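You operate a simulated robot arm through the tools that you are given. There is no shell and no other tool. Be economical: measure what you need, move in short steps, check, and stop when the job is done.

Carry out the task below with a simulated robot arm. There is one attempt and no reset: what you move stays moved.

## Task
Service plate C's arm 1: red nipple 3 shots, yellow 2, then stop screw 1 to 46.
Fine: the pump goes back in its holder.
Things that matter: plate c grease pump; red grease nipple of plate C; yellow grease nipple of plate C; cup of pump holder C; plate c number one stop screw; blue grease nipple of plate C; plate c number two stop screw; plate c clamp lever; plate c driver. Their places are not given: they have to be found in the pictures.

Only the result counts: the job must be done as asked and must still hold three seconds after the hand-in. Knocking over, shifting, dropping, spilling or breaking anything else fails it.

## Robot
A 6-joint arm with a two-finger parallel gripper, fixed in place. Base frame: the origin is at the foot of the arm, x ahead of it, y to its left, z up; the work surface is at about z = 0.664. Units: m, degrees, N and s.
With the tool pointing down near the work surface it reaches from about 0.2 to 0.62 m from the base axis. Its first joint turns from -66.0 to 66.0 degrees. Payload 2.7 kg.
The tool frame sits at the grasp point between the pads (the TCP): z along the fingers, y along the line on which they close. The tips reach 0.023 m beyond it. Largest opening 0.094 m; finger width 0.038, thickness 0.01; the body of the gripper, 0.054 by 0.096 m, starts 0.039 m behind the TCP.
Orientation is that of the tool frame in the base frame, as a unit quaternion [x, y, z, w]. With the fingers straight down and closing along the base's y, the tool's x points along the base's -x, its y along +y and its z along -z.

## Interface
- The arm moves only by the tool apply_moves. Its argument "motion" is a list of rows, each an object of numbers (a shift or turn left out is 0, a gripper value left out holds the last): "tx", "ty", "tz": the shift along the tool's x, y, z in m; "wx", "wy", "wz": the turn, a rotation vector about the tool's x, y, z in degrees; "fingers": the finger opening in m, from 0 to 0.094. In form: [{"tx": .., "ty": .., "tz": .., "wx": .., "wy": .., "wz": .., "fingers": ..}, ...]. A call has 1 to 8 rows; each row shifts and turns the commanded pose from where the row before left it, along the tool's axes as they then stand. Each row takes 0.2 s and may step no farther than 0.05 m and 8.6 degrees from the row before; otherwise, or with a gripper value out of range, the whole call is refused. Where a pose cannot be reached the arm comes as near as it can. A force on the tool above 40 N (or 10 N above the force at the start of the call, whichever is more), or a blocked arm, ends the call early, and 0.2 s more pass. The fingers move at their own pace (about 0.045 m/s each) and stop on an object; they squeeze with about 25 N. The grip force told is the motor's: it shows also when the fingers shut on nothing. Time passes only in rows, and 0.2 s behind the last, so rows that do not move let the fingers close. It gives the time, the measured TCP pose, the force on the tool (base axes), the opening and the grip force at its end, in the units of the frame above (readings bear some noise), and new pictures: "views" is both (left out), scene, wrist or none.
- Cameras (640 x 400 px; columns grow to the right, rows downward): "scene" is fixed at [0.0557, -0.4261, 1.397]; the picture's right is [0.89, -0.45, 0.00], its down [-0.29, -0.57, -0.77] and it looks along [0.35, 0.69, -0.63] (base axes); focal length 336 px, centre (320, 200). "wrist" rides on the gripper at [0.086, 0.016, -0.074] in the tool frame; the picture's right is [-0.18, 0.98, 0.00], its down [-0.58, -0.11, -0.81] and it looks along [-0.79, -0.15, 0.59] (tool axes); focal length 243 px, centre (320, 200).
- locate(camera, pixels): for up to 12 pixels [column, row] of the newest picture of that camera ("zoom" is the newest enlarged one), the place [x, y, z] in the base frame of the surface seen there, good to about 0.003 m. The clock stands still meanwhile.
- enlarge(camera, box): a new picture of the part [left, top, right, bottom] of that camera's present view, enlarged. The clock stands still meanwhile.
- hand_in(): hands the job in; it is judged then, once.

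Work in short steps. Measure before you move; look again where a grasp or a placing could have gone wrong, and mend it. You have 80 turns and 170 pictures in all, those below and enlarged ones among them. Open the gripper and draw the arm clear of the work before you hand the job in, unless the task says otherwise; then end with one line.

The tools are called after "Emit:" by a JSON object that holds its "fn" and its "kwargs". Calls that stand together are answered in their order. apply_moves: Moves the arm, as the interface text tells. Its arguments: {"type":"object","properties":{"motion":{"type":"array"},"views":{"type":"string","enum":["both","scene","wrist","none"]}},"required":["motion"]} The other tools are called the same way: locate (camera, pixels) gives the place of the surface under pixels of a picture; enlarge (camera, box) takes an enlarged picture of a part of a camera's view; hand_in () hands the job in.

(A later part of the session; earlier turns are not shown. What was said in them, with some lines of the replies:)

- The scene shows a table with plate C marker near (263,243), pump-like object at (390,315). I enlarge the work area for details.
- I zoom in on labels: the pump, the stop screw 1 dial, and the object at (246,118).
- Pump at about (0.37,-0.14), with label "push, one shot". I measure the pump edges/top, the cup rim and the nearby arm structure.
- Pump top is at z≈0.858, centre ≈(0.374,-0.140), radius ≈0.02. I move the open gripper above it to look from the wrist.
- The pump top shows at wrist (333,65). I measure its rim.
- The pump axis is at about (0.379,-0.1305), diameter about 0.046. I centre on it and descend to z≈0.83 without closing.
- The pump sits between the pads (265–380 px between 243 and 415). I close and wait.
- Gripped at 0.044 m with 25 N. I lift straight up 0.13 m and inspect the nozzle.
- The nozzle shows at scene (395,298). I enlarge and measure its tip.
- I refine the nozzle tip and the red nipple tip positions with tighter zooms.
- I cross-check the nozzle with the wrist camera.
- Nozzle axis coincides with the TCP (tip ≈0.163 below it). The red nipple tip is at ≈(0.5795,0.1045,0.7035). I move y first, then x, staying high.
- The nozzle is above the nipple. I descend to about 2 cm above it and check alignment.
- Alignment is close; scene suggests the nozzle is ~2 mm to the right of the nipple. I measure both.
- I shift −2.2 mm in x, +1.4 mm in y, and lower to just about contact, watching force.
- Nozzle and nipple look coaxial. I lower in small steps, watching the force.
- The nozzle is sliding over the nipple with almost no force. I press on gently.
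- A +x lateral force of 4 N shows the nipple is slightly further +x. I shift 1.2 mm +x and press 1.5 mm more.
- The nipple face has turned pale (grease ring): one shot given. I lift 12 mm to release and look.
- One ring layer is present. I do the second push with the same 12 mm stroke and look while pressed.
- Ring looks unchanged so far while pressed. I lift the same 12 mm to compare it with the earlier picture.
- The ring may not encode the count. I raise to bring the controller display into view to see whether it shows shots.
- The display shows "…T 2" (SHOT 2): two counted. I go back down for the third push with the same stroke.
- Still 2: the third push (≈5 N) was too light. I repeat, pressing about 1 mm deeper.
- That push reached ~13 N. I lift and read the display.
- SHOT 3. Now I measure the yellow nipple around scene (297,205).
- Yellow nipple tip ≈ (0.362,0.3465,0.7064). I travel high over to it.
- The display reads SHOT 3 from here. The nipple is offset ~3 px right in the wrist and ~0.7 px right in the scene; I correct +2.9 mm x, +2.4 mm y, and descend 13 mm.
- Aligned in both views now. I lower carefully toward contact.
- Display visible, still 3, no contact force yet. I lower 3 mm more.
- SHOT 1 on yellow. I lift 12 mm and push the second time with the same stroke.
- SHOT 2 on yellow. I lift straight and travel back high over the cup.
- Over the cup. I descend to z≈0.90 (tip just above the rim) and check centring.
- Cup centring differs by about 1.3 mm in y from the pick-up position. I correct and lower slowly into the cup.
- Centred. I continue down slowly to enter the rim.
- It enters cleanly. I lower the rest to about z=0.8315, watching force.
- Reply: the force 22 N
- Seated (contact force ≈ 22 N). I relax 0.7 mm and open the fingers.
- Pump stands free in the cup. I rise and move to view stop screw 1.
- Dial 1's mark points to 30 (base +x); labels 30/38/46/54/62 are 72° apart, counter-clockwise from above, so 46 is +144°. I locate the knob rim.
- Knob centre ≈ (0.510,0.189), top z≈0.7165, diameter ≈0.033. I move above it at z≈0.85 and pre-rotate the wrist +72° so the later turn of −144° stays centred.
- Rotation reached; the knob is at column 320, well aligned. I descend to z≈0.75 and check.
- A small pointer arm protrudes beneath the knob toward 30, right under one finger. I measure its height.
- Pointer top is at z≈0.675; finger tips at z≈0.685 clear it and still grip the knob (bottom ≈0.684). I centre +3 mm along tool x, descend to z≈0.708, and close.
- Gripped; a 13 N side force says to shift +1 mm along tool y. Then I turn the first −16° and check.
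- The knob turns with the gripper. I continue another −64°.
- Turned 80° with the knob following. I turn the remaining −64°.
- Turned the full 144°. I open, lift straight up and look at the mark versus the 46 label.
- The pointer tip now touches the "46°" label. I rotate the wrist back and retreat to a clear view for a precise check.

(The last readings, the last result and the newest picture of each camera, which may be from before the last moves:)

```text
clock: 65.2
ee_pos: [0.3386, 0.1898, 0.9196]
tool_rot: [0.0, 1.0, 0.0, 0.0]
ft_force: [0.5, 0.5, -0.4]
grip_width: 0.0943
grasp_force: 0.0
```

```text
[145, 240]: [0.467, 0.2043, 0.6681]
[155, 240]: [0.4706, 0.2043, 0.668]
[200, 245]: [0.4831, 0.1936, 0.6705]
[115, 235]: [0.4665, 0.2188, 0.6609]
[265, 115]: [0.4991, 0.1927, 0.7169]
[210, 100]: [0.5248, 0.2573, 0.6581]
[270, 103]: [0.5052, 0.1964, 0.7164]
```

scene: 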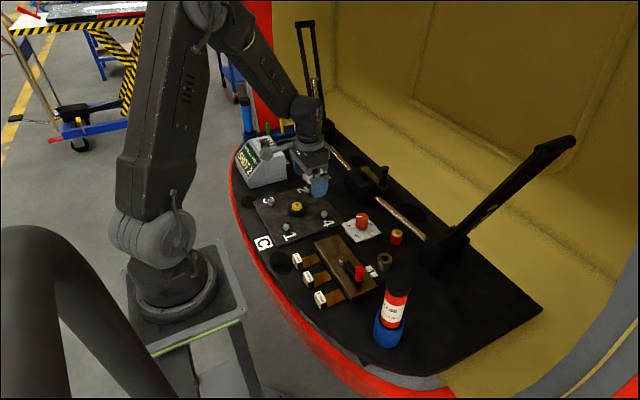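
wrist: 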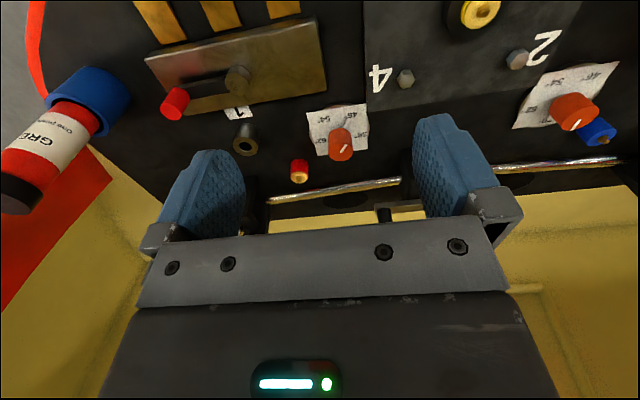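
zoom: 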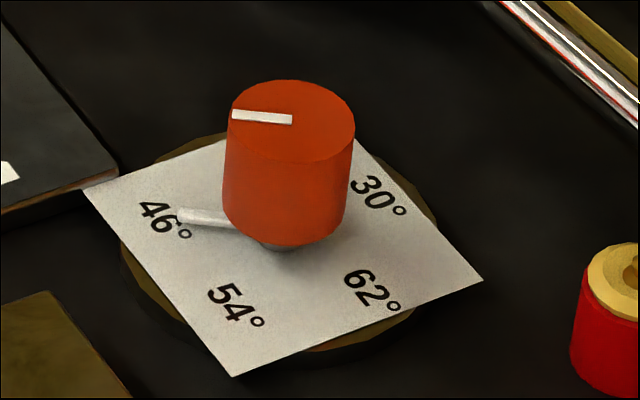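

I check angles: locate the pointer, mark and label centres.

Emit:
{"fn": "locate", "kwargs": {"camera": "zoom", "pixels": [[183, 215], [220, 220], [236, 116], [290, 119], [158, 216], [184, 233], [232, 304], [370, 290], [378, 195], [230, 115], [354, 118]]}}

Emit:
{"fn": "enlarge", "kwargs": {"camera": "wrist", "box": [295, 90, 385, 170]}}

Emit:
{"fn": "locate", "kwargs": {"camera": "zoom", "pixels": [[320, 280], [340, 230]]}}

```text
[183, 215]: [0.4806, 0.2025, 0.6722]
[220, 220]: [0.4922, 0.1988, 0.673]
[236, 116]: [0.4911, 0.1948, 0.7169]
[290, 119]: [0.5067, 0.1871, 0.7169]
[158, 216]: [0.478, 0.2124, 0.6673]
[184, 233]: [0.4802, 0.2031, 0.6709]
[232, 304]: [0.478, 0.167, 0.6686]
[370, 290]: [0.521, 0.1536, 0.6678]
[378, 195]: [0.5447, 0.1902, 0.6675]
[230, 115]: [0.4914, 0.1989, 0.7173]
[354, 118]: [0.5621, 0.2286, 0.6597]
```

```text
5.00 times, centred on (340, 130) of wrist
```

zoom: 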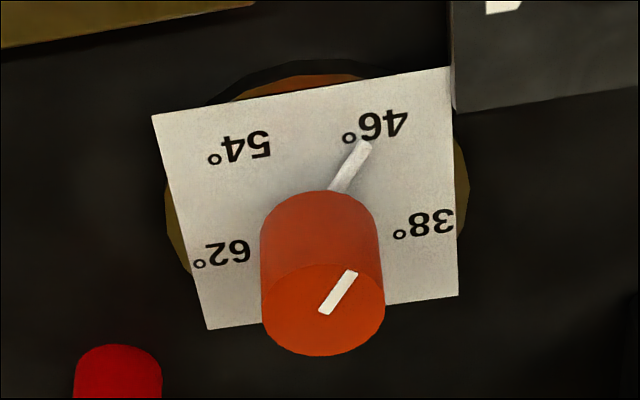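

```text
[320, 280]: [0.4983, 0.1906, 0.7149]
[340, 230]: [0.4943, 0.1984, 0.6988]
```

The pointer and mark aim at the centre of "46°", the pump stands in its cup, and the gripper is open and clear, so I hand in.

Emit:
{"fn": "hand_in", "kwargs": {}}

```text
The job is handed in.
```

I handed the job in. The controller display counted 3 shots on the red nipple and 2 on the yellow. Stop screw 1 points at 46°, the pump is back in its holder, and the gripper is open and clear of the work.
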